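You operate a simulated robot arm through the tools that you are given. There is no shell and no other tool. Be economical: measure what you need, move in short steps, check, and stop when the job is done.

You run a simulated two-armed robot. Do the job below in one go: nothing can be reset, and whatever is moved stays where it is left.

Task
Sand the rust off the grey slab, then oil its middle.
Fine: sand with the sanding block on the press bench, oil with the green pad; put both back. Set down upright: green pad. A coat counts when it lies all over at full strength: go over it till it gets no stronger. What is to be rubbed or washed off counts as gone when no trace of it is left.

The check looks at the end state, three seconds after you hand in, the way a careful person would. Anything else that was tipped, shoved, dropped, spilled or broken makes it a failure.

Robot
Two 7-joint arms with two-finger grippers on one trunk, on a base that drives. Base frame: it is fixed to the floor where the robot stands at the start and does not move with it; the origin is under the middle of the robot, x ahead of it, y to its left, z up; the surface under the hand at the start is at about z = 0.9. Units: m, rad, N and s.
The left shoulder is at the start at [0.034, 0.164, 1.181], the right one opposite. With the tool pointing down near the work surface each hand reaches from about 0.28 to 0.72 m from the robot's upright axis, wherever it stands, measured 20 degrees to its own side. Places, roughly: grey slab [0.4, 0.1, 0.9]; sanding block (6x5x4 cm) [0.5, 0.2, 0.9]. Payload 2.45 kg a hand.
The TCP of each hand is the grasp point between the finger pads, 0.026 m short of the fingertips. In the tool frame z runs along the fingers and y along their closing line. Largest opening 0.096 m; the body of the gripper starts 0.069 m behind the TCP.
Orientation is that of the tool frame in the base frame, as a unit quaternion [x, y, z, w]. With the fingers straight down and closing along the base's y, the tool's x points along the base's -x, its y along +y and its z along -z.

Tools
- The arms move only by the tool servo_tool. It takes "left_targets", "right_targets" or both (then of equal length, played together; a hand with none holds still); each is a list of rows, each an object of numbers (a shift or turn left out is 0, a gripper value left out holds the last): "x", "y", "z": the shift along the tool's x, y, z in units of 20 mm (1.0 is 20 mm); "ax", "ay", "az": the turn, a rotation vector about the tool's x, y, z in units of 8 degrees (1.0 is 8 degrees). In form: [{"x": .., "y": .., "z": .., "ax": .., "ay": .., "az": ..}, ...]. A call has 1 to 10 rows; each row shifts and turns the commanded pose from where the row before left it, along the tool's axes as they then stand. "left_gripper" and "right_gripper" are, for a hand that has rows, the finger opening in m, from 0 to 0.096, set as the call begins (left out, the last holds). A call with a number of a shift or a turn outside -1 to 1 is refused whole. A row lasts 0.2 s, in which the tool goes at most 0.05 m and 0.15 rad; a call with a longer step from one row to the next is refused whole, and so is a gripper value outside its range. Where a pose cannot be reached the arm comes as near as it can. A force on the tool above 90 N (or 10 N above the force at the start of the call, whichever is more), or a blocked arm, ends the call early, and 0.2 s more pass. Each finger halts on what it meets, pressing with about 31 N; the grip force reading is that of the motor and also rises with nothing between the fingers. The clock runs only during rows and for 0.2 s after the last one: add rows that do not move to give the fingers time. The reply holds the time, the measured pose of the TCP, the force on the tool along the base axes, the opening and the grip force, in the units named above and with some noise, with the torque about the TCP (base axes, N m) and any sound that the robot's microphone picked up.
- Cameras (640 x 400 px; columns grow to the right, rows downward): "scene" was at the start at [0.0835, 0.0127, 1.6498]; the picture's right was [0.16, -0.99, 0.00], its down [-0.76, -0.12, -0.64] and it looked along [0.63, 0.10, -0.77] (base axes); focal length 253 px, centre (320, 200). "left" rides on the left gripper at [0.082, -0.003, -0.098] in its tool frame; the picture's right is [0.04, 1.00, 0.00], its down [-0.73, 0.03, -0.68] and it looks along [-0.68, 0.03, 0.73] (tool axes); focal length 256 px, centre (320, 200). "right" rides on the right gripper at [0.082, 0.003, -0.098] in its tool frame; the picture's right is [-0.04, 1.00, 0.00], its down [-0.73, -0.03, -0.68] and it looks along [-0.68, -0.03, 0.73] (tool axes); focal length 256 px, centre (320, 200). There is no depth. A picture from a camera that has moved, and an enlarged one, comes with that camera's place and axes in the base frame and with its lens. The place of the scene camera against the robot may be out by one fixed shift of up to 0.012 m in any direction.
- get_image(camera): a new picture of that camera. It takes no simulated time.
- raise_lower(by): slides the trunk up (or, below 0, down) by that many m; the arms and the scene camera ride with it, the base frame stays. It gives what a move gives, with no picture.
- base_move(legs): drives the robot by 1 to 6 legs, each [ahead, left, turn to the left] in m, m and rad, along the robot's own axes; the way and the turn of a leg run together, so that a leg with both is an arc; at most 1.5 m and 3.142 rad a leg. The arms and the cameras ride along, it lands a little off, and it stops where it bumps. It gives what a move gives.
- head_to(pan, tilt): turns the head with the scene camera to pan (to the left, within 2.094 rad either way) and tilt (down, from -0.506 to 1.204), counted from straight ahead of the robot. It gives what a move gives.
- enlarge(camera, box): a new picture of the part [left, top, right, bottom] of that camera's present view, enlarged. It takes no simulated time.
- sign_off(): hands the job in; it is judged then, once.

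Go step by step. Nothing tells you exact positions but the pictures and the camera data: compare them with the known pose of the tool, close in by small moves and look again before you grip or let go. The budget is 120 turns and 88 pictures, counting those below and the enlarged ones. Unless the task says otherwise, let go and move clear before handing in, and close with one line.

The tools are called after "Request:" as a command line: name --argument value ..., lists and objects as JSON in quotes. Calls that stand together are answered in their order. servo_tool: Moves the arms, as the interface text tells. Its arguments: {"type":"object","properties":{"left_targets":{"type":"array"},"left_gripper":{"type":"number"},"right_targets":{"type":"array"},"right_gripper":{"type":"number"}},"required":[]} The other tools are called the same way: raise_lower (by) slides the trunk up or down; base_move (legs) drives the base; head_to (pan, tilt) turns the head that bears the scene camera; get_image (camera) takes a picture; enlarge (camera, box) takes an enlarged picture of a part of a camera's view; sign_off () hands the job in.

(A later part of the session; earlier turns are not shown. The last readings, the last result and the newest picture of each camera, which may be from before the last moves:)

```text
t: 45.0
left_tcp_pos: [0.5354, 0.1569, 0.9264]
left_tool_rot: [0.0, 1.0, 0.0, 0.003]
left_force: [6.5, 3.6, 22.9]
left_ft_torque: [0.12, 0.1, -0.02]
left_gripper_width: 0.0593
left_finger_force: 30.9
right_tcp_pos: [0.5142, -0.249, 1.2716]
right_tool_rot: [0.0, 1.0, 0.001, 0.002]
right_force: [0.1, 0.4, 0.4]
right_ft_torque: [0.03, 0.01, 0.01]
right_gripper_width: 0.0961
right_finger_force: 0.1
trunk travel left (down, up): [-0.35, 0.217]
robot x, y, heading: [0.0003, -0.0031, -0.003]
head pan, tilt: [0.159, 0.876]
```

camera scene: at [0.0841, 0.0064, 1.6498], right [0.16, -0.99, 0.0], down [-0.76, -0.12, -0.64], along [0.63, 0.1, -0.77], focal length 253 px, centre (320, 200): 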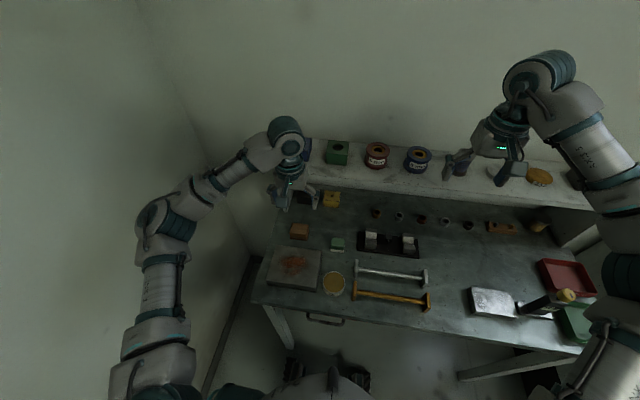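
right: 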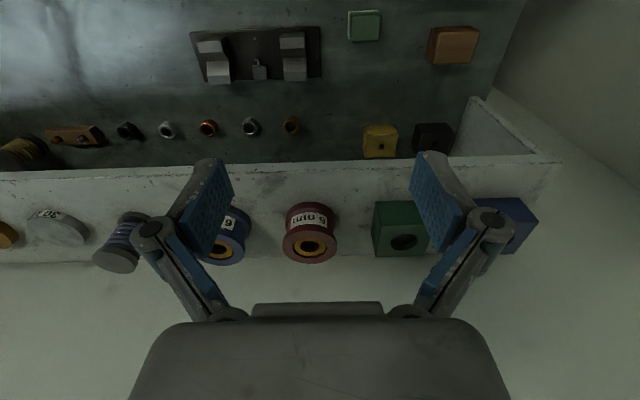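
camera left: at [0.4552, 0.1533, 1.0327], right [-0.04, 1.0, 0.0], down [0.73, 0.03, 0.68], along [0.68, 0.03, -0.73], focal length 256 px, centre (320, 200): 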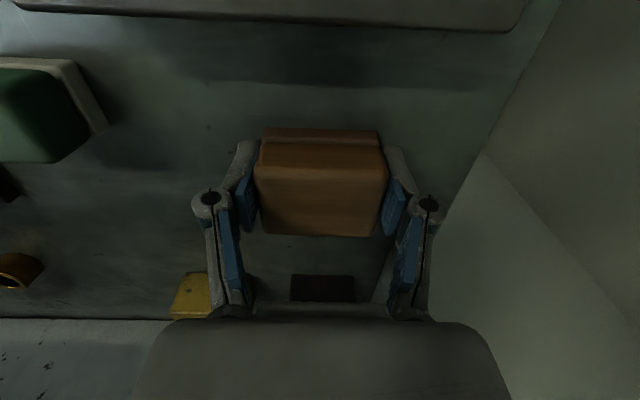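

Contact made. I'll ease off slightly, open, and rise.

Request:
servo_tool --left_targets '[{"z": -0.08}, {}]'

Request:
servo_tool --left_targets '[{}, {}, {}]' --left_gripper 0.096

Request:
servo_tool --left_targets '[{"z": -1}, {"z": -1}, {"z": -1}, {"z": -1}, {"z": -1}, {}]'

Request:
get_image --camera "left"

```text
t: 45.6
left_tcp_pos: [0.5358, 0.1564, 0.9257]
left_tool_rot: [0.0, 1.0, 0.0, 0.002]
left_force: [7.6, 1.6, 18.1]
left_ft_torque: [-0.06, -0.27, 0.04]
left_gripper_width: 0.0592
left_finger_force: 31.0
right_tcp_pos: [0.5148, -0.2488, 1.2695]
right_tool_rot: [0.0, 1.0, 0.001, 0.002]
right_force: [-0.2, -0.8, 0.3]
right_ft_torque: [0.01, 0.0, 0.01]
right_gripper_width: 0.0962
right_finger_force: 0.0
trunk travel left (down, up): [-0.35, 0.217]
robot x, y, heading: [0.002, 0.0009, -0.0]
head pan, tilt: [0.159, 0.876]
```

```text
t: 46.4
left_tcp_pos: [0.5364, 0.1564, 0.9247]
left_tool_rot: [0.0, 1.0, 0.001, 0.001]
left_force: [-0.1, 0.2, -1.6]
left_ft_torque: [0.02, -0.01, 0.0]
left_gripper_width: 0.096
left_finger_force: 0.1
right_tcp_pos: [0.5152, -0.2484, 1.2698]
right_tool_rot: [0.0, 1.0, 0.001, 0.0]
right_force: [-0.7, 0.2, -0.5]
right_ft_torque: [-0.02, 0.02, 0.01]
right_gripper_width: 0.0958
right_finger_force: 0.0
trunk travel left (down, up): [-0.35, 0.217]
robot x, y, heading: [-0.0033, -0.0032, -0.001]
head pan, tilt: [0.159, 0.876]
```

```text
t: 47.8
left_tcp_pos: [0.5347, 0.1561, 1.0266]
left_tool_rot: [0.0, 1.0, 0.001, 0.001]
left_force: [0.2, 0.1, -0.5]
left_ft_torque: [-0.01, 0.0, 0.04]
left_gripper_width: 0.0962
left_finger_force: 0.0
right_tcp_pos: [0.5157, -0.2467, 1.2707]
right_tool_rot: [0.0, 1.0, 0.001, 0.002]
right_force: [0.3, -0.6, 0.3]
right_ft_torque: [0.0, -0.06, 0.0]
right_gripper_width: 0.0961
right_finger_force: 0.2
trunk travel left (down, up): [-0.35, 0.217]
robot x, y, heading: [0.0003, 0.0002, -0.0]
head pan, tilt: [0.159, 0.876]
```

```text
63 pictures are left
camera left: at [0.4545, 0.1544, 1.1253], right [-0.04, 1.0, 0.0], down [0.73, 0.03, 0.68], along [0.68, 0.03, -0.73], focal length 256 px, centre (320, 200)
```

left: 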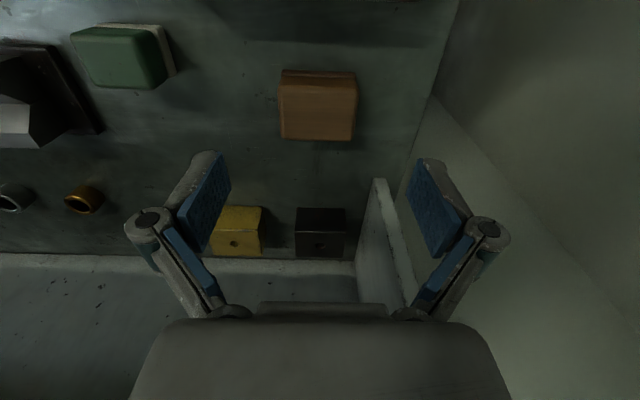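

The block stands back in place. Next the green pad, near (0.505, 0.02); I'll move over it.

Request:
servo_tool --left_targets '[{"y": -0.96, "x": 0.2}, {"y": -0.96, "x": 0.2}, {"y": -0.96, "x": 0.2}, {"y": -0.96, "x": 0.2}, {"y": -0.96, "x": 0.2}, {"y": -0.96, "x": 0.2}, {"y": -0.96, "x": 0.2}, {}]'

Request:
get_image --camera "left"

```text
t: 49.6
left_tcp_pos: [0.5086, 0.0203, 1.0257]
left_tool_rot: [0.0, 1.0, 0.001, 0.001]
left_force: [-0.4, 0.5, -1.0]
left_ft_torque: [-0.02, 0.0, -0.01]
left_gripper_width: 0.0961
left_finger_force: 0.1
right_tcp_pos: [0.5158, -0.249, 1.271]
right_tool_rot: [0.0, 1.0, 0.001, 0.0]
right_force: [0.7, -0.1, 0.7]
right_ft_torque: [-0.01, -0.01, -0.02]
right_gripper_width: 0.096
right_finger_force: 0.1
trunk travel left (down, up): [-0.35, 0.217]
robot x, y, heading: [-0.0012, -0.0017, -0.0]
head pan, tilt: [0.159, 0.876]
```

```text
62 pictures are left
camera left: at [0.4277, 0.0175, 1.1245], right [-0.04, 1.0, 0.0], down [0.73, 0.03, 0.68], along [0.68, 0.03, -0.73], focal length 256 px, centre (320, 200)
```

left: 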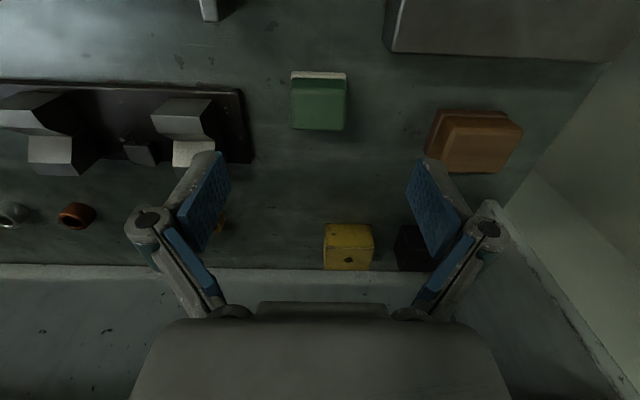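

The pad centre is near (0.505, 0.021), about 4 cm wide. I'll check its height in enlarged views before choosing the grip height, as the fingers must stay above the oil tin's rim.

Request:
enlarge --camera "left" --box '[260, 50, 380, 150]'

Request:
enlarge --camera "scene" --box '[315, 225, 355, 300]'

```text
4.00 times, centred on (320, 100) of left
camera zoom: at [0.4277, 0.0175, 1.1245], right [-0.04, 1.0, 0.0], down [0.73, 0.03, 0.68], along [0.68, 0.03, -0.73], focal length 1024 px, centre (320, 600)
```

zoom: 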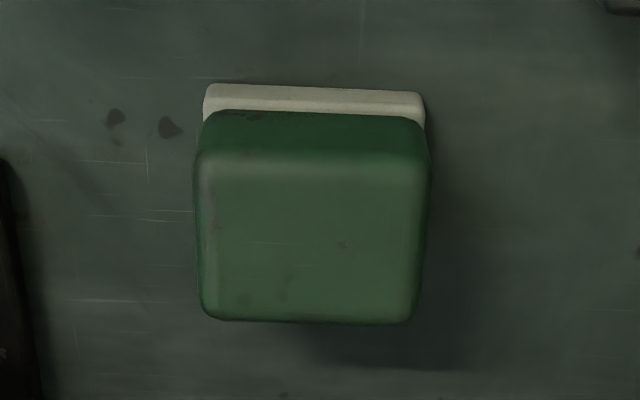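

```text
5.33 times, centred on (335, 262) of scene
camera zoom: at [0.084, 0.0069, 1.6498], right [0.16, -0.99, 0.0], down [-0.76, -0.12, -0.64], along [0.63, 0.1, -0.77], focal length 1349 px, centre (240, -133)
```

zoom: 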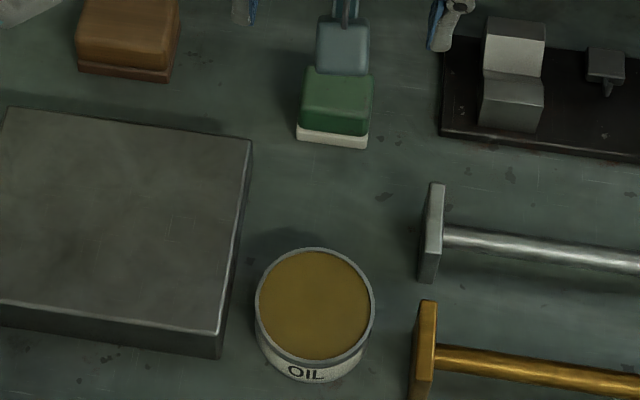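

The pad is about 4.5 cm square and 3.3 cm high, with a white base; the tin is only ~2 cm tall. I'll narrow the fingers to clear the jig and descend to grip the green part high.

Request:
servo_tool --left_targets '[{"z": 1, "x": -0.1}, {"z": 1, "x": -0.1}, {"z": 1}, {"z": 0.7}, {}]' --left_gripper 0.07

Request:
get_image --camera "left"

Request:
enlarge --camera "scene" --box '[300, 205, 380, 255]'

```text
t: 50.8
left_tcp_pos: [0.514, 0.0198, 0.9512]
left_tool_rot: [-0.001, 1.0, 0.001, 0.003]
left_force: [-1.1, -0.4, -0.4]
left_ft_torque: [0.0, 0.0, -0.01]
left_gripper_width: 0.0699
left_finger_force: 0.0
right_tcp_pos: [0.5153, -0.2487, 1.2715]
right_tool_rot: [0.0, 1.0, 0.002, 0.001]
right_force: [-0.3, 0.4, -1.0]
right_ft_torque: [0.01, -0.01, 0.06]
right_gripper_width: 0.096
right_finger_force: 0.2
trunk travel left (down, up): [-0.35, 0.217]
robot x, y, heading: [0.0001, -0.001, 0.002]
head pan, tilt: [0.159, 0.876]
```

```text
59 pictures are left
camera left: at [0.4324, 0.0178, 1.05], right [-0.04, 1.0, 0.0], down [0.73, 0.03, 0.68], along [0.68, 0.03, -0.73], focal length 256 px, centre (320, 200)
```

left: 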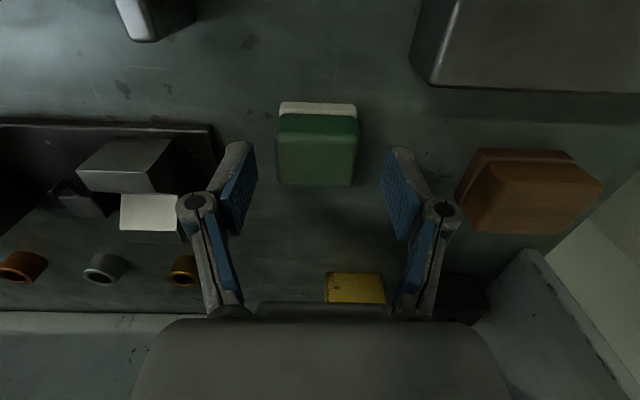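

```text
8.00 times, centred on (340, 230) of scene
camera zoom: at [0.0838, 0.0075, 1.6498], right [0.16, -0.99, 0.0], down [-0.76, -0.12, -0.64], along [0.63, 0.1, -0.77], focal length 2023 px, centre (160, -40)
```

zoom: 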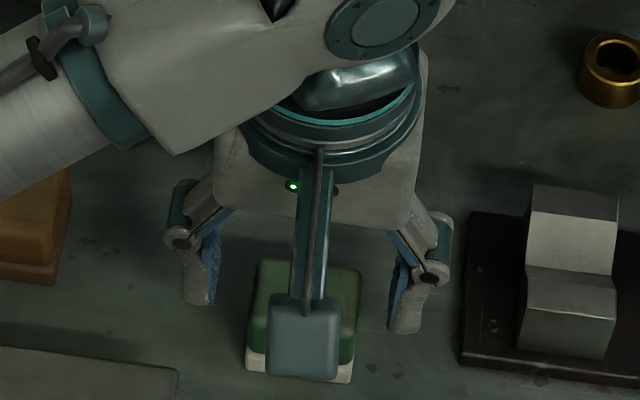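

Fingers centred on the pad. Lowering ~12 mm and closing.

Request:
servo_tool --left_targets '[{"z": 0.55, "x": 0.08}, {}]'

Request:
servo_tool --left_targets '[{}, {}, {}, {}]' --left_gripper 0.03

Request:
get_image --camera "left"

```text
t: 51.4
left_tcp_pos: [0.5116, 0.0215, 0.9406]
left_tool_rot: [0.0, 1.0, 0.001, 0.001]
left_force: [-0.8, 0.0, -0.2]
left_ft_torque: [-0.02, 0.0, 0.04]
left_gripper_width: 0.0699
left_finger_force: 0.1
right_tcp_pos: [0.515, -0.249, 1.2699]
right_tool_rot: [0.0, 1.0, 0.001, 0.001]
right_force: [0.8, -1.4, -0.3]
right_ft_torque: [-0.03, -0.04, -0.03]
right_gripper_width: 0.0957
right_finger_force: 0.1
trunk travel left (down, up): [-0.35, 0.217]
robot x, y, heading: [-0.0003, -0.0042, 0.001]
head pan, tilt: [0.159, 0.876]
```

```text
t: 52.4
left_tcp_pos: [0.5129, 0.0201, 0.9396]
left_tool_rot: [0.0, 1.0, 0.001, 0.001]
left_force: [1.0, -0.4, 1.0]
left_ft_torque: [-0.06, -0.04, 0.03]
left_gripper_width: 0.043
left_finger_force: 30.8
right_tcp_pos: [0.5151, -0.2485, 1.2718]
right_tool_rot: [0.0, 1.0, 0.0, 0.001]
right_force: [0.9, 0.5, -0.2]
right_ft_torque: [0.0, 0.02, 0.02]
right_gripper_width: 0.0959
right_finger_force: 0.1
trunk travel left (down, up): [-0.35, 0.217]
robot x, y, heading: [-0.0011, 0.0021, 0.006]
head pan, tilt: [0.159, 0.876]
```

```text
57 pictures are left
camera left: at [0.4307, 0.0179, 1.0394], right [-0.04, 1.0, 0.0], down [0.73, 0.03, 0.68], along [0.68, 0.03, -0.73], focal length 256 px, centre (320, 200)
```

left: 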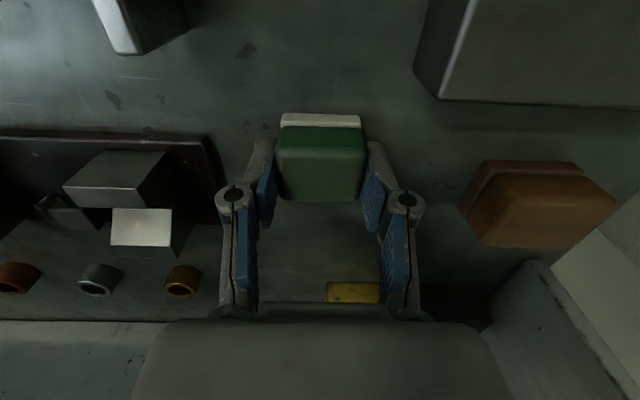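

Pad gripped (0.043 m). I'll lift it and move toward the oil tin near (0.375, 0.01).

Request:
servo_tool --left_targets '[{"z": -1}, {"z": -1}, {"z": -1}, {"z": -0.5}, {"x": 1}, {"x": 1}, {"x": 1}, {"x": 1}, {"x": 1}, {}]'

Request:
get_image --camera "left"

Request:
enlarge --camera "scene" --box '[300, 220, 390, 310]'

```text
t: 54.6
left_tcp_pos: [0.4102, 0.0201, 1.0106]
left_tool_rot: [0.0, 1.0, 0.001, 0.001]
left_force: [-0.3, 0.2, -0.6]
left_ft_torque: [0.0, 0.05, 0.01]
left_gripper_width: 0.0432
left_finger_force: 30.7
right_tcp_pos: [0.5157, -0.2482, 1.2706]
right_tool_rot: [0.001, 1.0, 0.001, 0.001]
right_force: [-0.3, -0.3, 0.2]
right_ft_torque: [0.0, -0.02, 0.0]
right_gripper_width: 0.096
right_finger_force: 0.1
trunk travel left (down, up): [-0.35, 0.217]
robot x, y, heading: [0.0018, -0.0031, -0.0]
head pan, tilt: [0.159, 0.876]
```

```text
56 pictures are left
camera left: at [0.3289, 0.0177, 1.1087], right [-0.04, 1.0, 0.0], down [0.73, 0.03, 0.68], along [0.68, 0.03, -0.73], focal length 256 px, centre (320, 200)
```

left: 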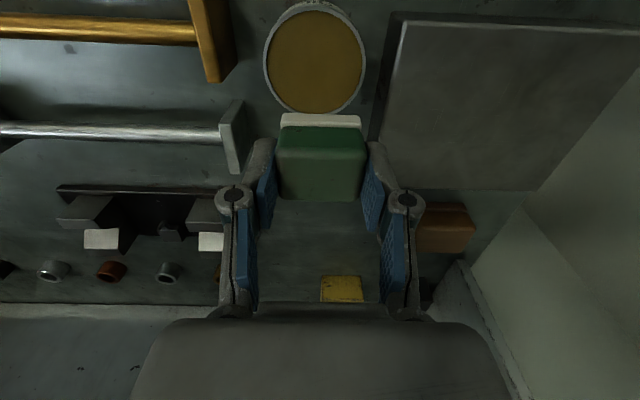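

```text
4.44 times, centred on (345, 265) of scene
camera zoom: at [0.0839, 0.0077, 1.6498], right [0.16, -0.99, 0.0], down [-0.76, -0.12, -0.64], along [0.63, 0.1, -0.77], focal length 1124 px, centre (209, -89)
```

zoom: 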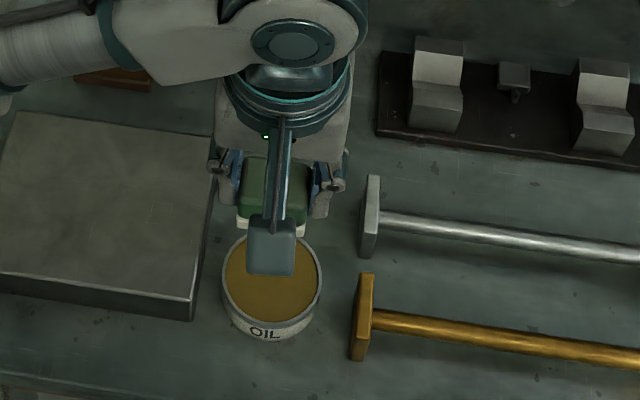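

The tin's rim is ~6.5 cm across, centred near (0.380, 0.016). Checking how high the oil stands.

Request:
enlarge --camera "left" --box '[250, 0, 380, 130]'

```text
3.08 times, centred on (315, 65) of left
camera zoom: at [0.3289, 0.0177, 1.1087], right [-0.04, 1.0, 0.0], down [0.73, 0.03, 0.68], along [0.68, 0.03, -0.73], focal length 788 px, centre (335, 615)
```

zoom: 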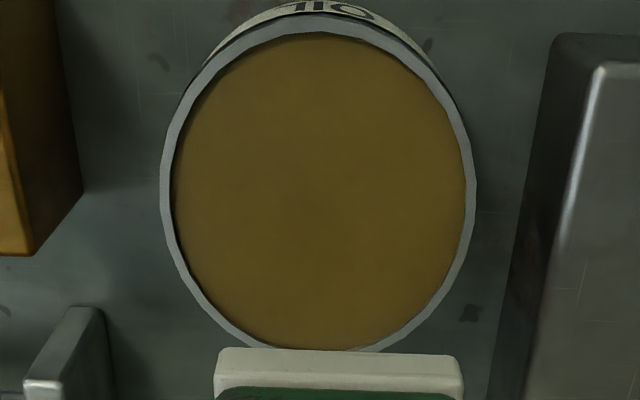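

The oil is nearly flush with the rim, so a light touch suffices. Moving above the tin centre and partly down.

Request:
servo_tool --left_targets '[{"x": 0.75, "y": -0.1}, {"x": 0.75, "y": -0.1}, {"z": 0.7}, {"z": 0.7}, {}]'

Request:
get_image --camera "left"

Request:
enlarge --camera "scene" --box '[300, 240, 380, 310]'

```text
t: 55.8
left_tcp_pos: [0.3803, 0.015, 0.9823]
left_tool_rot: [0.0, 1.0, 0.001, 0.001]
left_force: [-0.2, 0.2, -0.6]
left_ft_torque: [0.02, 0.01, -0.01]
left_gripper_width: 0.0431
left_finger_force: 30.8
right_tcp_pos: [0.5148, -0.249, 1.2713]
right_tool_rot: [0.0, 1.0, 0.002, 0.001]
right_force: [0.2, 0.1, -0.4]
right_ft_torque: [-0.02, -0.02, 0.0]
right_gripper_width: 0.0961
right_finger_force: 0.1
trunk travel left (down, up): [-0.35, 0.217]
robot x, y, heading: [0.0044, -0.0004, -0.0]
head pan, tilt: [0.159, 0.876]
```

```text
53 pictures are left
camera left: at [0.2995, 0.0135, 1.081], right [-0.04, 1.0, 0.0], down [0.73, 0.03, 0.68], along [0.68, 0.03, -0.73], focal length 256 px, centre (320, 200)
```

left: 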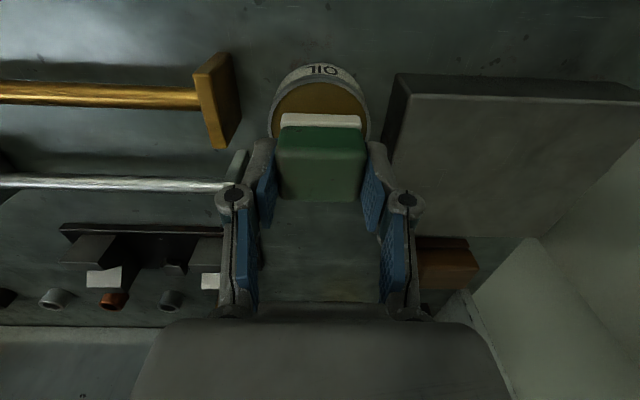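

```text
5.71 times, centred on (340, 275) of scene
camera zoom: at [0.0833, 0.0076, 1.6498], right [0.16, -0.99, 0.0], down [-0.76, -0.12, -0.64], along [0.63, 0.1, -0.77], focal length 1445 px, centre (206, -229)
```

zoom: 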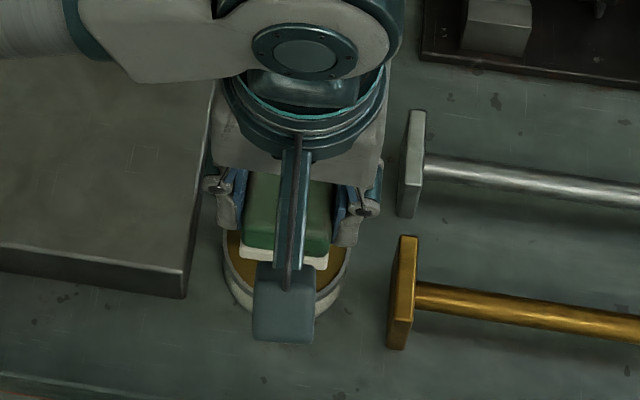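

Aligned above the tin. Lowering in small steps to touch the oil.

Request:
servo_tool --left_targets '[{"z": 0.4}, {"z": 0.2}, {"z": 0.15}, {}]'

Request:
enlarge --camera "left" --box '[250, 40, 390, 140]'

```text
t: 56.8
left_tcp_pos: [0.3803, 0.0161, 0.9684]
left_tool_rot: [0.0, 1.0, 0.0, 0.004]
left_force: [1.5, 1.0, 25.9]
left_ft_torque: [0.05, -0.01, -0.01]
left_gripper_width: 0.0433
left_finger_force: 31.0
right_tcp_pos: [0.515, -0.2488, 1.2716]
right_tool_rot: [0.001, 1.0, 0.001, 0.001]
right_force: [0.7, 1.0, 0.3]
right_ft_torque: [0.0, 0.0, 0.0]
right_gripper_width: 0.0959
right_finger_force: 0.0
trunk travel left (down, up): [-0.35, 0.217]
robot x, y, heading: [-0.001, 0.003, 0.005]
head pan, tilt: [0.159, 0.876]
```

```text
4.00 times, centred on (320, 90) of left
camera zoom: at [0.2991, 0.0138, 1.0681], right [-0.04, 1.0, 0.0], down [0.73, 0.03, 0.68], along [0.68, 0.03, -0.73], focal length 1024 px, centre (320, 640)
```

zoom: 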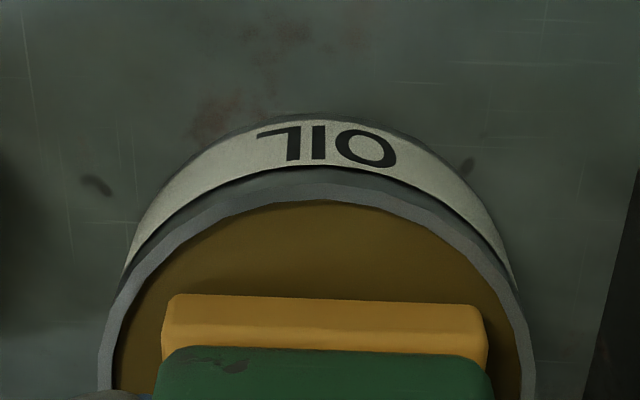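

The pad's base has turned oil-coloured: it is loaded. I'll lift it and bring it over the slab's middle at about (0.411, 0.139).

Request:
servo_tool --left_targets '[{"z": -0.6}, {"z": -1}, {"z": -0.8}, {"y": 0.9, "x": -0.22}, {"y": 0.9, "x": -0.22}, {"y": 0.9, "x": -0.22}, {"y": 0.9, "x": -0.22}, {"y": 0.9, "x": -0.22}, {"y": 0.9, "x": -0.22}, {"y": 0.75, "x": -0.22}]'

Request:
get_image --camera "left"

Request:
enlarge --camera "scene" --box '[260, 230, 360, 310]'

```text
t: 59.0
left_tcp_pos: [0.412, 0.1418, 1.0155]
left_tool_rot: [0.0, 1.0, 0.0, 0.001]
left_force: [0.4, -0.5, -0.6]
left_ft_torque: [-0.05, 0.03, 0.0]
left_gripper_width: 0.0428
left_finger_force: 31.2
right_tcp_pos: [0.5148, -0.2466, 1.2704]
right_tool_rot: [0.0, 1.0, 0.0, 0.001]
right_force: [-0.1, 0.4, -0.6]
right_ft_torque: [0.01, 0.01, 0.01]
right_gripper_width: 0.0958
right_finger_force: 0.1
trunk travel left (down, up): [-0.35, 0.217]
robot x, y, heading: [-0.0017, 0.0003, -0.003]
head pan, tilt: [0.159, 0.876]
```

```text
50 pictures are left
camera left: at [0.331, 0.1386, 1.1138], right [-0.04, 1.0, 0.0], down [0.73, 0.03, 0.68], along [0.68, 0.03, -0.73], focal length 256 px, centre (320, 200)
```

left: 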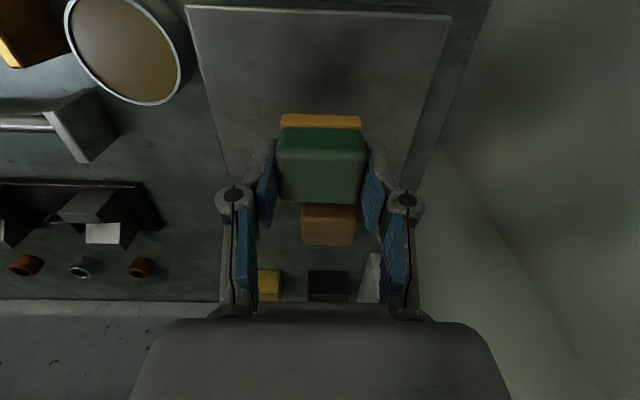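

```text
5.00 times, centred on (310, 270) of scene
camera zoom: at [0.0833, 0.0098, 1.6498], right [0.16, -0.99, 0.0], down [-0.76, -0.12, -0.64], along [0.63, 0.1, -0.77], focal length 1264 px, centre (370, -150)
```

zoom: 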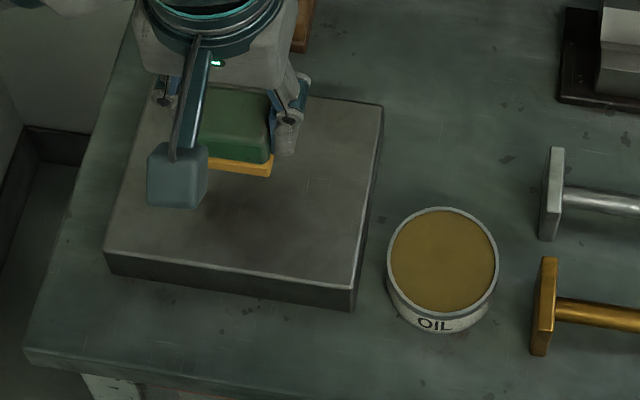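

The hand is over the slab's middle. Lowering to touch gently.

Request:
servo_tool --left_targets '[{"z": 0.8}, {"z": 0.8}, {"z": 0.3}, {}]'

Request:
servo_tool --left_targets '[{"z": 0.1}, {}]'

```text
t: 60.0
left_tcp_pos: [0.4119, 0.1414, 0.9769]
left_tool_rot: [-0.001, 1.0, -0.001, 0.004]
left_force: [2.6, 1.9, 26.0]
left_ft_torque: [0.07, -0.13, 0.02]
left_gripper_width: 0.0435
left_finger_force: 30.7
right_tcp_pos: [0.5139, -0.2485, 1.2728]
right_tool_rot: [0.0, 1.0, 0.001, 0.001]
right_force: [0.0, 0.2, -0.1]
right_ft_torque: [-0.01, 0.0, 0.0]
right_gripper_width: 0.0957
right_finger_force: 0.0
trunk travel left (down, up): [-0.35, 0.217]
robot x, y, heading: [0.001, -0.0012, -0.003]
head pan, tilt: [0.159, 0.876]
```

```text
t: 60.6
left_tcp_pos: [0.4108, 0.1403, 0.9759]
left_tool_rot: [0.0, 1.0, 0.0, 0.002]
left_force: [5.9, 2.5, 26.0]
left_ft_torque: [0.07, -0.1, 0.02]
left_gripper_width: 0.0431
left_finger_force: 30.4
right_tcp_pos: [0.5138, -0.2485, 1.271]
right_tool_rot: [0.001, 1.0, 0.001, 0.002]
right_force: [0.4, 0.4, 0.5]
right_ft_torque: [-0.02, 0.01, 0.01]
right_gripper_width: 0.0959
right_finger_force: 0.1
trunk travel left (down, up): [-0.35, 0.217]
robot x, y, heading: [-0.0009, 0.0038, -0.001]
head pan, tilt: [0.159, 0.876]
```

Contact. I'll ease slightly and make a small first stroke, then look at the coat.

Request:
servo_tool --left_targets '[{"z": -0.1}, {"y": 0.6}, {"y": 0.6}, {"y": -0.8}, {"y": -0.8}, {"y": -0.8}, {"y": 0.6}, {"y": 0.6}]'

Request:
servo_tool --left_targets '[{"z": -1}, {"z": -1}, {"z": -1}, {"x": -1}, {"x": -1}, {"x": -1}, {"x": -1}, {"x": -0.5}, {}]'

Request:
enlarge --camera "scene" --box '[260, 230, 350, 300]'

```text
t: 62.4
left_tcp_pos: [0.4122, 0.1428, 0.9781]
left_tool_rot: [0.0, 1.0, 0.0, 0.0]
left_force: [0.1, -0.1, -0.3]
left_ft_torque: [0.0, 0.0, -0.01]
left_gripper_width: 0.043
left_finger_force: 31.0
right_tcp_pos: [0.5153, -0.2445, 1.2718]
right_tool_rot: [-0.001, 1.0, 0.0, 0.001]
right_force: [1.0, 0.2, -0.3]
right_ft_torque: [-0.01, 0.01, 0.02]
right_gripper_width: 0.0961
right_finger_force: 0.2
trunk travel left (down, up): [-0.35, 0.217]
robot x, y, heading: [0.0005, 0.001, -0.005]
head pan, tilt: [0.159, 0.876]
```

```text
t: 64.4
left_tcp_pos: [0.5011, 0.1394, 1.0388]
left_tool_rot: [0.0, 1.0, 0.001, 0.001]
left_force: [0.5, 0.3, 0.2]
left_ft_torque: [0.01, 0.0, -0.01]
left_gripper_width: 0.0432
left_finger_force: 31.1
right_tcp_pos: [0.5151, -0.2483, 1.2702]
right_tool_rot: [0.001, 1.0, 0.001, 0.002]
right_force: [0.3, -0.1, -0.3]
right_ft_torque: [-0.02, 0.01, -0.02]
right_gripper_width: 0.096
right_finger_force: 0.1
trunk travel left (down, up): [-0.35, 0.217]
robot x, y, heading: [-0.0003, -0.0002, -0.003]
head pan, tilt: [0.159, 0.876]
```

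```text
5.71 times, centred on (305, 265) of scene
camera zoom: at [0.0837, 0.0088, 1.6498], right [0.16, -0.99, 0.0], down [-0.76, -0.12, -0.64], along [0.63, 0.1, -0.77], focal length 1445 px, centre (406, -171)
```

zoom: 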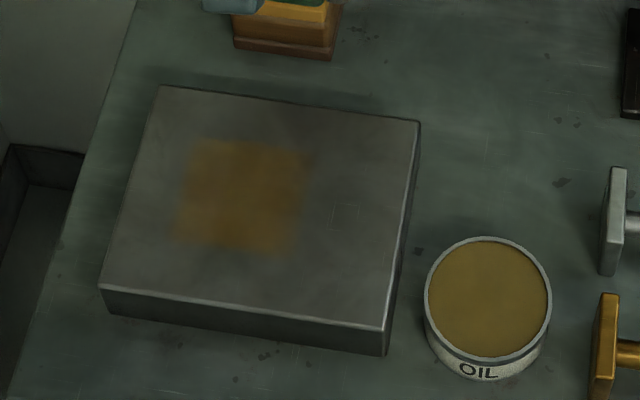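

The oil coat shows, displaced to the left because contact was lost partway. The slab centre is at about (0.411, 0.140); I'll go back with light but steady contact and cover the middle.

Request:
servo_tool --left_targets '[{"x": 0.9}, {"x": 0.9}, {"x": 0.9}, {"x": 0.9}, {"x": 0.9}, {"z": 1}, {"z": 1}, {"z": 1}, {"z": 0.1}, {}]'

Request:
servo_tool --left_targets '[{"z": 0.06}, {}]'

```text
t: 66.6
left_tcp_pos: [0.4119, 0.1404, 0.9757]
left_tool_rot: [0.0, 1.0, 0.002, 0.001]
left_force: [-0.4, -0.6, -0.9]
left_ft_torque: [0.04, -0.02, 0.0]
left_gripper_width: 0.0434
left_finger_force: 31.4
right_tcp_pos: [0.5149, -0.2488, 1.2714]
right_tool_rot: [0.0, 1.0, 0.001, 0.001]
right_force: [0.1, -1.2, 0.4]
right_ft_torque: [0.0, 0.04, -0.05]
right_gripper_width: 0.0962
right_finger_force: 0.1
trunk travel left (down, up): [-0.35, 0.217]
robot x, y, heading: [-0.001, 0.0009, 0.002]
head pan, tilt: [0.159, 0.876]
```

```text
t: 67.2
left_tcp_pos: [0.4118, 0.1399, 0.975]
left_tool_rot: [0.0, 1.0, 0.0, 0.003]
left_force: [1.0, 1.5, 12.1]
left_ft_torque: [0.06, 0.03, -0.03]
left_gripper_width: 0.0433
left_finger_force: 31.2
right_tcp_pos: [0.5143, -0.2486, 1.2717]
right_tool_rot: [0.0, 1.0, 0.001, 0.002]
right_force: [0.2, 0.3, -0.1]
right_ft_torque: [-0.01, 0.01, 0.03]
right_gripper_width: 0.096
right_finger_force: 0.0
trunk travel left (down, up): [-0.35, 0.217]
robot x, y, heading: [0.003, 0.001, -0.001]
head pan, tilt: [0.159, 0.876]
```

12 N of contact: good. Now the strokes, starting with the centre strip.

Request:
servo_tool --left_targets '[{"y": 0.75}, {"y": 0.75}, {"y": -0.75}, {"y": -0.75}, {"y": -0.75}, {"y": -0.75}, {"x": 1}, {"y": 1}, {"y": 1}, {"y": 1}]'

```text
t: 69.4
left_tcp_pos: [0.3918, 0.1727, 0.9751]
left_tool_rot: [0.0, 1.0, 0.0, -0.001]
left_force: [-0.2, 0.2, -0.5]
left_ft_torque: [0.0, -0.02, -0.01]
left_gripper_width: 0.0432
left_finger_force: 30.6
right_tcp_pos: [0.5155, -0.2452, 1.2713]
right_tool_rot: [-0.001, 1.0, 0.0, 0.002]
right_force: [-0.6, 1.0, 0.5]
right_ft_torque: [-0.03, 0.02, 0.0]
right_gripper_width: 0.096
right_finger_force: 0.1
trunk travel left (down, up): [-0.35, 0.217]
robot x, y, heading: [-0.0006, 0.0037, -0.001]
head pan, tilt: [0.159, 0.876]
```

Contact faded; pressing 2 mm lower and continuing with a tiny downward bias.

Request:
servo_tool --left_targets '[{"z": 0.1}, {"y": -1, "z": 0.01}, {"y": -1, "z": 0.01}, {"y": -1, "z": 0.01}, {"y": 1, "z": 0.01}, {"y": 1, "z": 0.01}, {"y": 1, "z": 0.01}]'

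```text
t: 71.0
left_tcp_pos: [0.3899, 0.1716, 0.9747]
left_tool_rot: [0.001, 1.0, -0.002, 0.005]
left_force: [1.9, -17.1, 43.4]
left_ft_torque: [-0.25, 0.14, 0.05]
left_gripper_width: 0.0435
left_finger_force: 30.9
right_tcp_pos: [0.513, -0.245, 1.2734]
right_tool_rot: [0.0, 1.0, -0.001, 0.003]
right_force: [1.4, -0.3, -0.3]
right_ft_torque: [-0.03, 0.02, 0.01]
right_gripper_width: 0.0961
right_finger_force: 0.0
trunk travel left (down, up): [-0.35, 0.217]
robot x, y, heading: [0.0022, 0.0009, -0.0]
head pan, tilt: [0.159, 0.876]
```

Now 43 N at this end; easing 1.2 mm and sweeping on to the centre and far strips.

Request:
servo_tool --left_targets '[{"z": -0.06}, {"x": -1}, {"y": -1}, {"y": -1}, {"y": -1}, {"y": 1}, {"y": 1}, {"y": 1}]'

Request:
servo_tool --left_targets '[{"x": -1}, {"y": -1}, {"y": -1}, {"y": -1}, {"y": 1}, {"y": 1}, {"y": 1}, {"x": 1}]'

```text
t: 72.8
left_tcp_pos: [0.4119, 0.1715, 0.9706]
left_tool_rot: [0.0, 1.0, -0.001, 0.003]
left_force: [0.0, -3.5, 13.4]
left_ft_torque: [-0.02, 0.24, 0.09]
left_gripper_width: 0.0434
left_finger_force: 30.7
right_tcp_pos: [0.5144, -0.2445, 1.271]
right_tool_rot: [0.0, 1.0, 0.0, 0.002]
right_force: [0.8, -0.1, -0.9]
right_ft_torque: [-0.01, 0.01, 0.0]
right_gripper_width: 0.0959
right_finger_force: 0.1
trunk travel left (down, up): [-0.35, 0.217]
robot x, y, heading: [-0.0006, -0.0009, 0.001]
head pan, tilt: [0.159, 0.876]
```

```text
t: 74.6
left_tcp_pos: [0.411, 0.1696, 0.9715]
left_tool_rot: [-0.001, 1.0, 0.0, 0.002]
left_force: [0.5, 0.5, -0.9]
left_ft_torque: [-0.03, -0.04, 0.0]
left_gripper_width: 0.0433
left_finger_force: 30.9
right_tcp_pos: [0.5145, -0.2475, 1.2719]
right_tool_rot: [-0.001, 1.0, 0.001, 0.002]
right_force: [-0.7, 0.8, 0.4]
right_ft_torque: [-0.05, 0.0, 0.03]
right_gripper_width: 0.0962
right_finger_force: 0.0
trunk travel left (down, up): [-0.35, 0.217]
robot x, y, heading: [0.0014, 0.0009, -0.001]
head pan, tilt: [0.159, 0.876]
```

I'll lift and move back to look at the coat.

Request:
servo_tool --left_targets '[{"z": -1}, {"z": -1}, {"z": -1}, {"x": -1}, {"x": -1}, {"x": -1}, {"x": -1}, {"x": -0.5}, {}]'

Request:
enlarge --camera "scene" --box '[260, 230, 350, 300]'

Request:
get_image --camera "left"

```text
t: 76.6
left_tcp_pos: [0.5013, 0.1712, 1.0343]
left_tool_rot: [0.0, 1.0, 0.001, 0.001]
left_force: [1.5, -0.7, -0.3]
left_ft_torque: [0.02, 0.0, 0.02]
left_gripper_width: 0.0431
left_finger_force: 31.2
right_tcp_pos: [0.5154, -0.2464, 1.2711]
right_tool_rot: [0.0, 1.0, 0.001, 0.002]
right_force: [0.0, 0.1, -0.4]
right_ft_torque: [0.02, 0.02, 0.02]
right_gripper_width: 0.0961
right_finger_force: 0.0
trunk travel left (down, up): [-0.35, 0.217]
robot x, y, heading: [0.0012, 0.0003, -0.003]
head pan, tilt: [0.159, 0.876]
```

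```text
5.71 times, centred on (305, 265) of scene
camera zoom: at [0.0836, 0.0092, 1.6498], right [0.16, -0.99, 0.0], down [-0.76, -0.12, -0.64], along [0.63, 0.1, -0.77], focal length 1445 px, centre (406, -171)
```

zoom: 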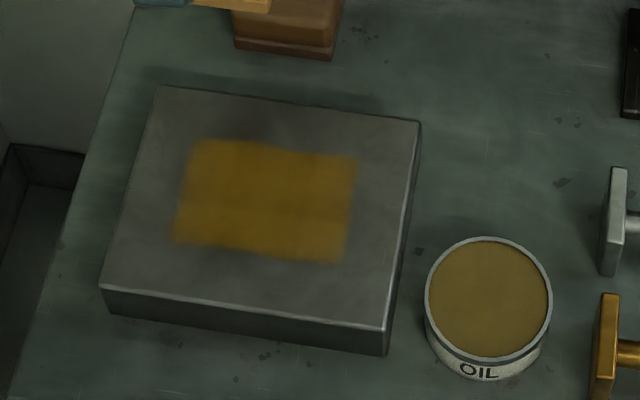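

```text
46 pictures are left
camera left: at [0.421, 0.1679, 1.1325], right [-0.04, 1.0, 0.0], down [0.73, 0.03, 0.68], along [0.68, 0.03, -0.73], focal length 256 px, centre (320, 200)
```

left: 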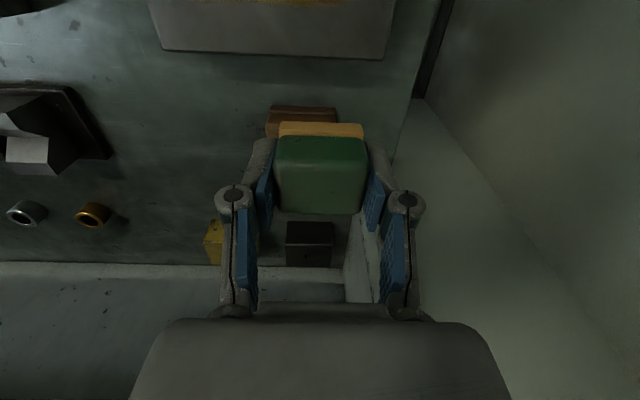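

The coat is confined to a clear rectangle centred on the slab (about 10 × 6 cm) and nearly filled. I'll go over it again for full strength.

Request:
servo_tool --left_targets '[{"x": 0.9}, {"x": 0.9}, {"x": 0.9}, {"x": 0.9, "z": 0.5}, {"x": 0.5, "z": 0.5}, {"z": 1}, {"z": 1}, {"z": 0.1}, {}]'

Request:
servo_tool --left_targets '[{"z": 0.06}, {}]'

```text
t: 78.6
left_tcp_pos: [0.4205, 0.1713, 0.9716]
left_tool_rot: [0.0, 1.0, -0.001, 0.002]
left_force: [1.2, 0.4, 7.9]
left_ft_torque: [0.03, 0.16, -0.02]
left_gripper_width: 0.0435
left_finger_force: 31.3
right_tcp_pos: [0.5146, -0.2469, 1.2695]
right_tool_rot: [0.0, 1.0, 0.001, 0.002]
right_force: [-0.7, 0.7, 0.1]
right_ft_torque: [-0.01, -0.01, 0.03]
right_gripper_width: 0.0959
right_finger_force: 0.0
trunk travel left (down, up): [-0.35, 0.217]
robot x, y, heading: [0.0028, -0.0025, 0.0]
head pan, tilt: [0.159, 0.876]
```

```text
t: 79.2
left_tcp_pos: [0.4192, 0.1712, 0.9709]
left_tool_rot: [0.0, 1.0, 0.0, 0.004]
left_force: [5.6, 2.0, 24.8]
left_ft_torque: [0.06, 0.15, -0.01]
left_gripper_width: 0.0434
left_finger_force: 31.3
right_tcp_pos: [0.5143, -0.2487, 1.2722]
right_tool_rot: [0.001, 1.0, 0.001, 0.002]
right_force: [-0.5, 1.0, 0.2]
right_ft_torque: [-0.02, -0.02, 0.01]
right_gripper_width: 0.0962
right_finger_force: 0.0
trunk travel left (down, up): [-0.35, 0.217]
robot x, y, heading: [-0.0007, -0.0, 0.0]
head pan, tilt: [0.159, 0.876]
```

Request:
servo_tool --left_targets '[{"y": -1}, {"y": -1}, {"y": -1}, {"y": -0.2}, {"y": 0.2}, {"y": 1}, {"y": 1}, {"y": 1}, {"x": 0.5}, {"x": 0.5}]'

Request:
servo_tool --left_targets '[{"z": 0.03}, {"y": -1}, {"y": -1}, {"y": -1}, {"y": -0.2}, {"y": 0.2}, {"y": 1}, {"y": 1}, {"y": 1}]'

Request:
servo_tool --left_targets '[{"z": 0.02, "x": -0.4}, {"y": -1}, {"y": -1}, {"y": -1}, {"y": -0.2}, {"y": 0.2}, {"y": 1}, {"y": 1}, {"y": 1}]'

Request:
servo_tool --left_targets '[{"z": -1}, {"z": -1}, {"z": -1}, {"x": -1}, {"x": -1}, {"x": -1}, {"x": -1}, {"x": -0.5}, {}]'

Request:
enlarge --camera "scene" --box '[260, 230, 350, 300]'

```text
t: 81.4
left_tcp_pos: [0.4004, 0.1703, 0.9693]
left_tool_rot: [0.0, 1.0, 0.0, 0.001]
left_force: [0.9, 1.6, 4.7]
left_ft_torque: [-0.06, -0.1, 0.05]
left_gripper_width: 0.0432
left_finger_force: 31.4
right_tcp_pos: [0.5157, -0.2476, 1.2712]
right_tool_rot: [0.0, 1.0, 0.001, 0.002]
right_force: [0.1, 0.3, 0.0]
right_ft_torque: [0.04, -0.01, 0.01]
right_gripper_width: 0.0962
right_finger_force: 0.1
trunk travel left (down, up): [-0.35, 0.217]
robot x, y, heading: [-0.0017, -0.0012, -0.004]
head pan, tilt: [0.159, 0.876]
```

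```text
t: 83.4
left_tcp_pos: [0.3991, 0.1706, 0.9697]
left_tool_rot: [0.0, 1.0, -0.001, 0.002]
left_force: [0.6, -8.6, 24.6]
left_ft_torque: [-0.25, 0.05, 0.07]
left_gripper_width: 0.0435
left_finger_force: 30.9
right_tcp_pos: [0.5135, -0.2468, 1.2728]
right_tool_rot: [0.0, 1.0, 0.0, 0.001]
right_force: [-0.7, 0.1, -0.6]
right_ft_torque: [-0.02, 0.03, 0.02]
right_gripper_width: 0.0961
right_finger_force: 0.1
trunk travel left (down, up): [-0.35, 0.217]
robot x, y, heading: [0.0018, -0.0027, 0.0]
head pan, tilt: [0.159, 0.876]
```

```text
t: 85.4
left_tcp_pos: [0.4069, 0.1677, 0.9693]
left_tool_rot: [0.0, 1.0, 0.001, 0.002]
left_force: [0.6, -3.2, 19.7]
left_ft_torque: [-0.17, 0.18, 0.04]
left_gripper_width: 0.0435
left_finger_force: 31.3
right_tcp_pos: [0.5144, -0.2492, 1.2716]
right_tool_rot: [0.0, 1.0, 0.001, 0.002]
right_force: [-0.8, -0.2, 0.1]
right_ft_torque: [0.03, 0.02, -0.01]
right_gripper_width: 0.096
right_finger_force: 0.0
trunk travel left (down, up): [-0.35, 0.217]
robot x, y, heading: [-0.0025, 0.0014, 0.004]
head pan, tilt: [0.159, 0.876]
```

```text
t: 87.4
left_tcp_pos: [0.497, 0.1708, 1.0304]
left_tool_rot: [0.001, 1.0, 0.001, 0.001]
left_force: [-0.4, 0.1, -0.9]
left_ft_torque: [0.01, 0.01, 0.04]
left_gripper_width: 0.0436
left_finger_force: 31.2
right_tcp_pos: [0.5152, -0.2479, 1.2703]
right_tool_rot: [0.0, 1.0, 0.0, 0.001]
right_force: [-0.4, 0.5, 0.6]
right_ft_torque: [0.0, -0.04, 0.01]
right_gripper_width: 0.096
right_finger_force: 0.0
trunk travel left (down, up): [-0.35, 0.217]
robot x, y, heading: [-0.0008, -0.0, -0.002]
head pan, tilt: [0.159, 0.876]
```

```text
5.71 times, centred on (305, 265) of scene
camera zoom: at [0.0837, 0.0092, 1.6498], right [0.16, -0.99, 0.0], down [-0.76, -0.12, -0.64], along [0.63, 0.1, -0.77], focal length 1445 px, centre (406, -171)
```

zoom: 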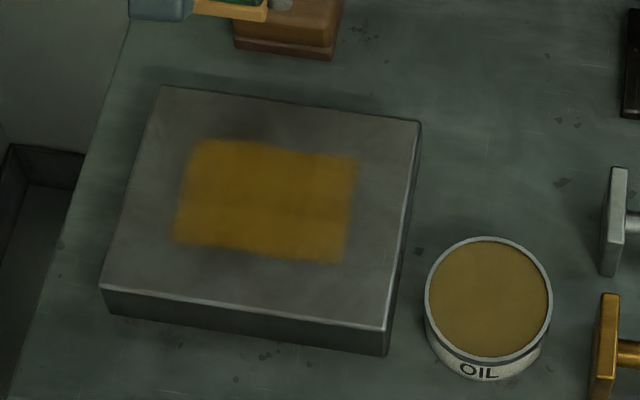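

The coat looks much the same as before. A closer look for thin spots.

Request:
enlarge --camera "scene" --box '[280, 248, 320, 280]'

Request:
get_image --camera "left"

```text
12.50 times, centred on (300, 264) of scene
camera zoom: at [0.0837, 0.0092, 1.6498], right [0.16, -0.99, 0.0], down [-0.76, -0.12, -0.64], along [0.63, 0.1, -0.77], focal length 3161 px, centre (570, -600)
```

zoom: 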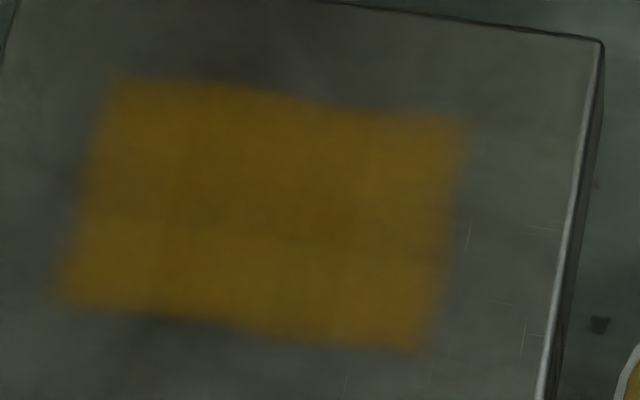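

```text
43 pictures are left
camera left: at [0.4165, 0.1691, 1.1281], right [-0.04, 1.0, 0.0], down [0.73, 0.03, 0.68], along [0.68, 0.03, -0.73], focal length 256 px, centre (320, 200)
```

left: 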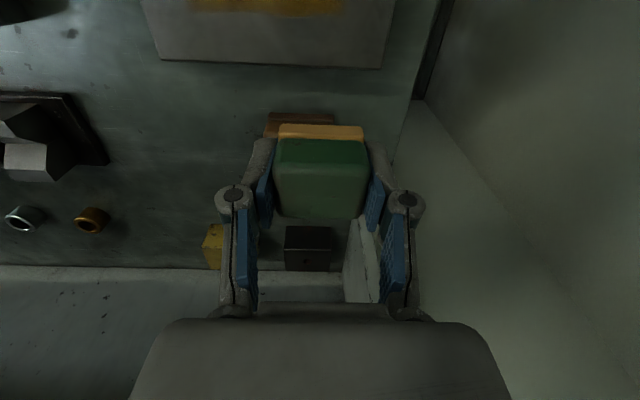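

The coat is even. To be sure it's at full strength, I'll re-dip the pad and go over it once more.

Request:
servo_tool --left_targets '[{"x": 0.73, "y": -0.966}, {"x": 0.73, "y": -0.966}, {"x": 0.73, "y": -0.966}, {"x": 0.73, "y": -0.966}, {"x": 0.73, "y": -0.966}, {"x": 0.73, "y": -0.966}, {"x": 0.73, "y": -0.966}, {"x": 0.73, "y": -0.966}, {"z": 1}, {"z": 1}]'

Request:
get_image --camera "left"

```text
t: 89.6
left_tcp_pos: [0.3824, 0.018, 0.9878]
left_tool_rot: [0.0, 1.0, 0.0, 0.001]
left_force: [0.7, 1.1, -1.0]
left_ft_torque: [0.03, 0.03, -0.02]
left_gripper_width: 0.0433
left_finger_force: 31.1
right_tcp_pos: [0.5157, -0.2472, 1.2716]
right_tool_rot: [0.0, 1.0, 0.001, 0.001]
right_force: [-0.6, 0.7, -0.5]
right_ft_torque: [-0.04, 0.0, 0.0]
right_gripper_width: 0.0959
right_finger_force: 0.1
trunk travel left (down, up): [-0.35, 0.217]
robot x, y, heading: [-0.0048, -0.0007, -0.006]
head pan, tilt: [0.159, 0.876]
```

```text
42 pictures are left
camera left: at [0.301, 0.0148, 1.0869], right [-0.04, 1.0, 0.0], down [0.73, 0.03, 0.68], along [0.68, 0.03, -0.73], focal length 256 px, centre (320, 200)
```

left: 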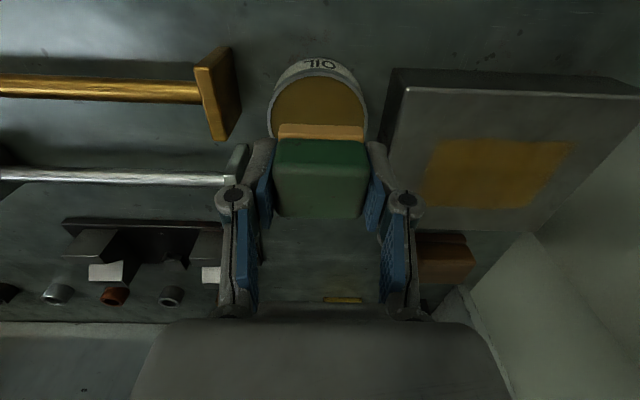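

Request:
servo_tool --left_targets '[{"z": 0.5, "x": 0.1, "y": -0.08}, {"z": 0.4}, {"z": 0.1}, {}]'

```text
t: 90.6
left_tcp_pos: [0.3797, 0.0141, 0.9682]
left_tool_rot: [0.0, 1.0, 0.001, 0.001]
left_force: [0.3, -0.6, -0.2]
left_ft_torque: [-0.02, -0.02, -0.02]
left_gripper_width: 0.0434
left_finger_force: 31.0
right_tcp_pos: [0.5161, -0.248, 1.2701]
right_tool_rot: [0.0, 1.0, 0.001, 0.001]
right_force: [-0.3, -0.1, -0.3]
right_ft_torque: [-0.01, 0.01, -0.03]
right_gripper_width: 0.096
right_finger_force: 0.1
trunk travel left (down, up): [-0.35, 0.217]
robot x, y, heading: [0.0003, -0.0022, 0.003]
head pan, tilt: [0.159, 0.876]
```

Request:
servo_tool --left_targets '[{"z": 0.15}, {"z": 0.08}, {}]'

Request:
enlarge --camera "left" --box '[250, 40, 390, 150]'

```text
t: 91.4
left_tcp_pos: [0.3793, 0.0137, 0.9638]
left_tool_rot: [0.0, 1.0, 0.001, 0.001]
left_force: [0.8, 0.3, -0.9]
left_ft_torque: [-0.02, 0.0, -0.04]
left_gripper_width: 0.0433
left_finger_force: 30.7
right_tcp_pos: [0.5154, -0.2482, 1.2713]
right_tool_rot: [-0.001, 1.0, 0.0, 0.001]
right_force: [0.3, 1.0, 0.0]
right_ft_torque: [-0.02, 0.01, 0.01]
right_gripper_width: 0.0962
right_finger_force: 0.1
trunk travel left (down, up): [-0.35, 0.217]
robot x, y, heading: [0.0011, 0.0016, -0.004]
head pan, tilt: [0.159, 0.876]
```

```text
3.64 times, centred on (320, 95) of left
camera zoom: at [0.2977, 0.011, 1.0625], right [-0.04, 1.0, 0.0], down [0.73, 0.03, 0.68], along [0.68, 0.03, -0.73], focal length 931 px, centre (320, 582)
```

zoom: 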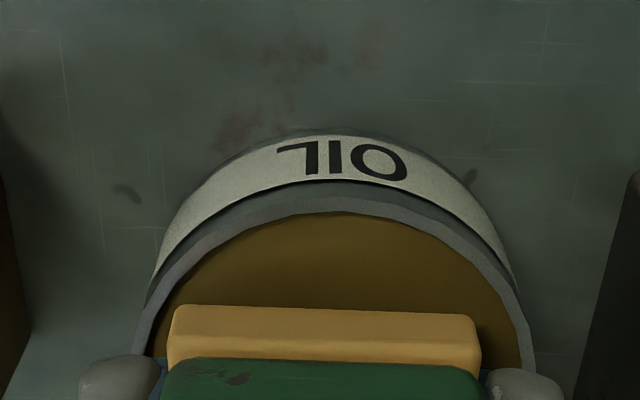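

Request:
servo_tool --left_targets '[{"y": 0.08, "z": 0.08}, {"z": 0.06}, {}]'

Request:
enlarge --camera "left" --box '[250, 40, 390, 150]'

```text
t: 92.2
left_tcp_pos: [0.3795, 0.0164, 0.9601]
left_tool_rot: [0.001, 1.0, 0.001, 0.001]
left_force: [0.4, 0.3, -1.1]
left_ft_torque: [0.0, 0.04, -0.01]
left_gripper_width: 0.0432
left_finger_force: 30.4
right_tcp_pos: [0.5158, -0.2483, 1.2708]
right_tool_rot: [0.0, 1.0, 0.001, 0.0]
right_force: [-0.4, -0.1, 0.3]
right_ft_torque: [0.0, -0.01, 0.0]
right_gripper_width: 0.096
right_finger_force: 0.1
trunk travel left (down, up): [-0.35, 0.217]
robot x, y, heading: [-0.0003, -0.0035, -0.002]
head pan, tilt: [0.159, 0.876]
```

```text
3.64 times, centred on (320, 95) of left
camera zoom: at [0.2985, 0.013, 1.0592], right [-0.04, 1.0, 0.0], down [0.73, 0.03, 0.68], along [0.68, 0.03, -0.73], focal length 931 px, centre (320, 582)
```

zoom: 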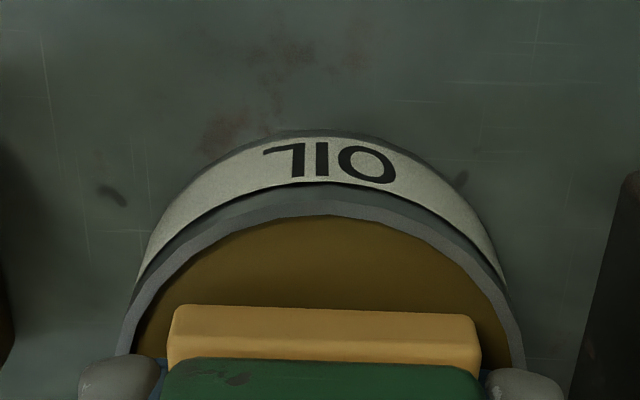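

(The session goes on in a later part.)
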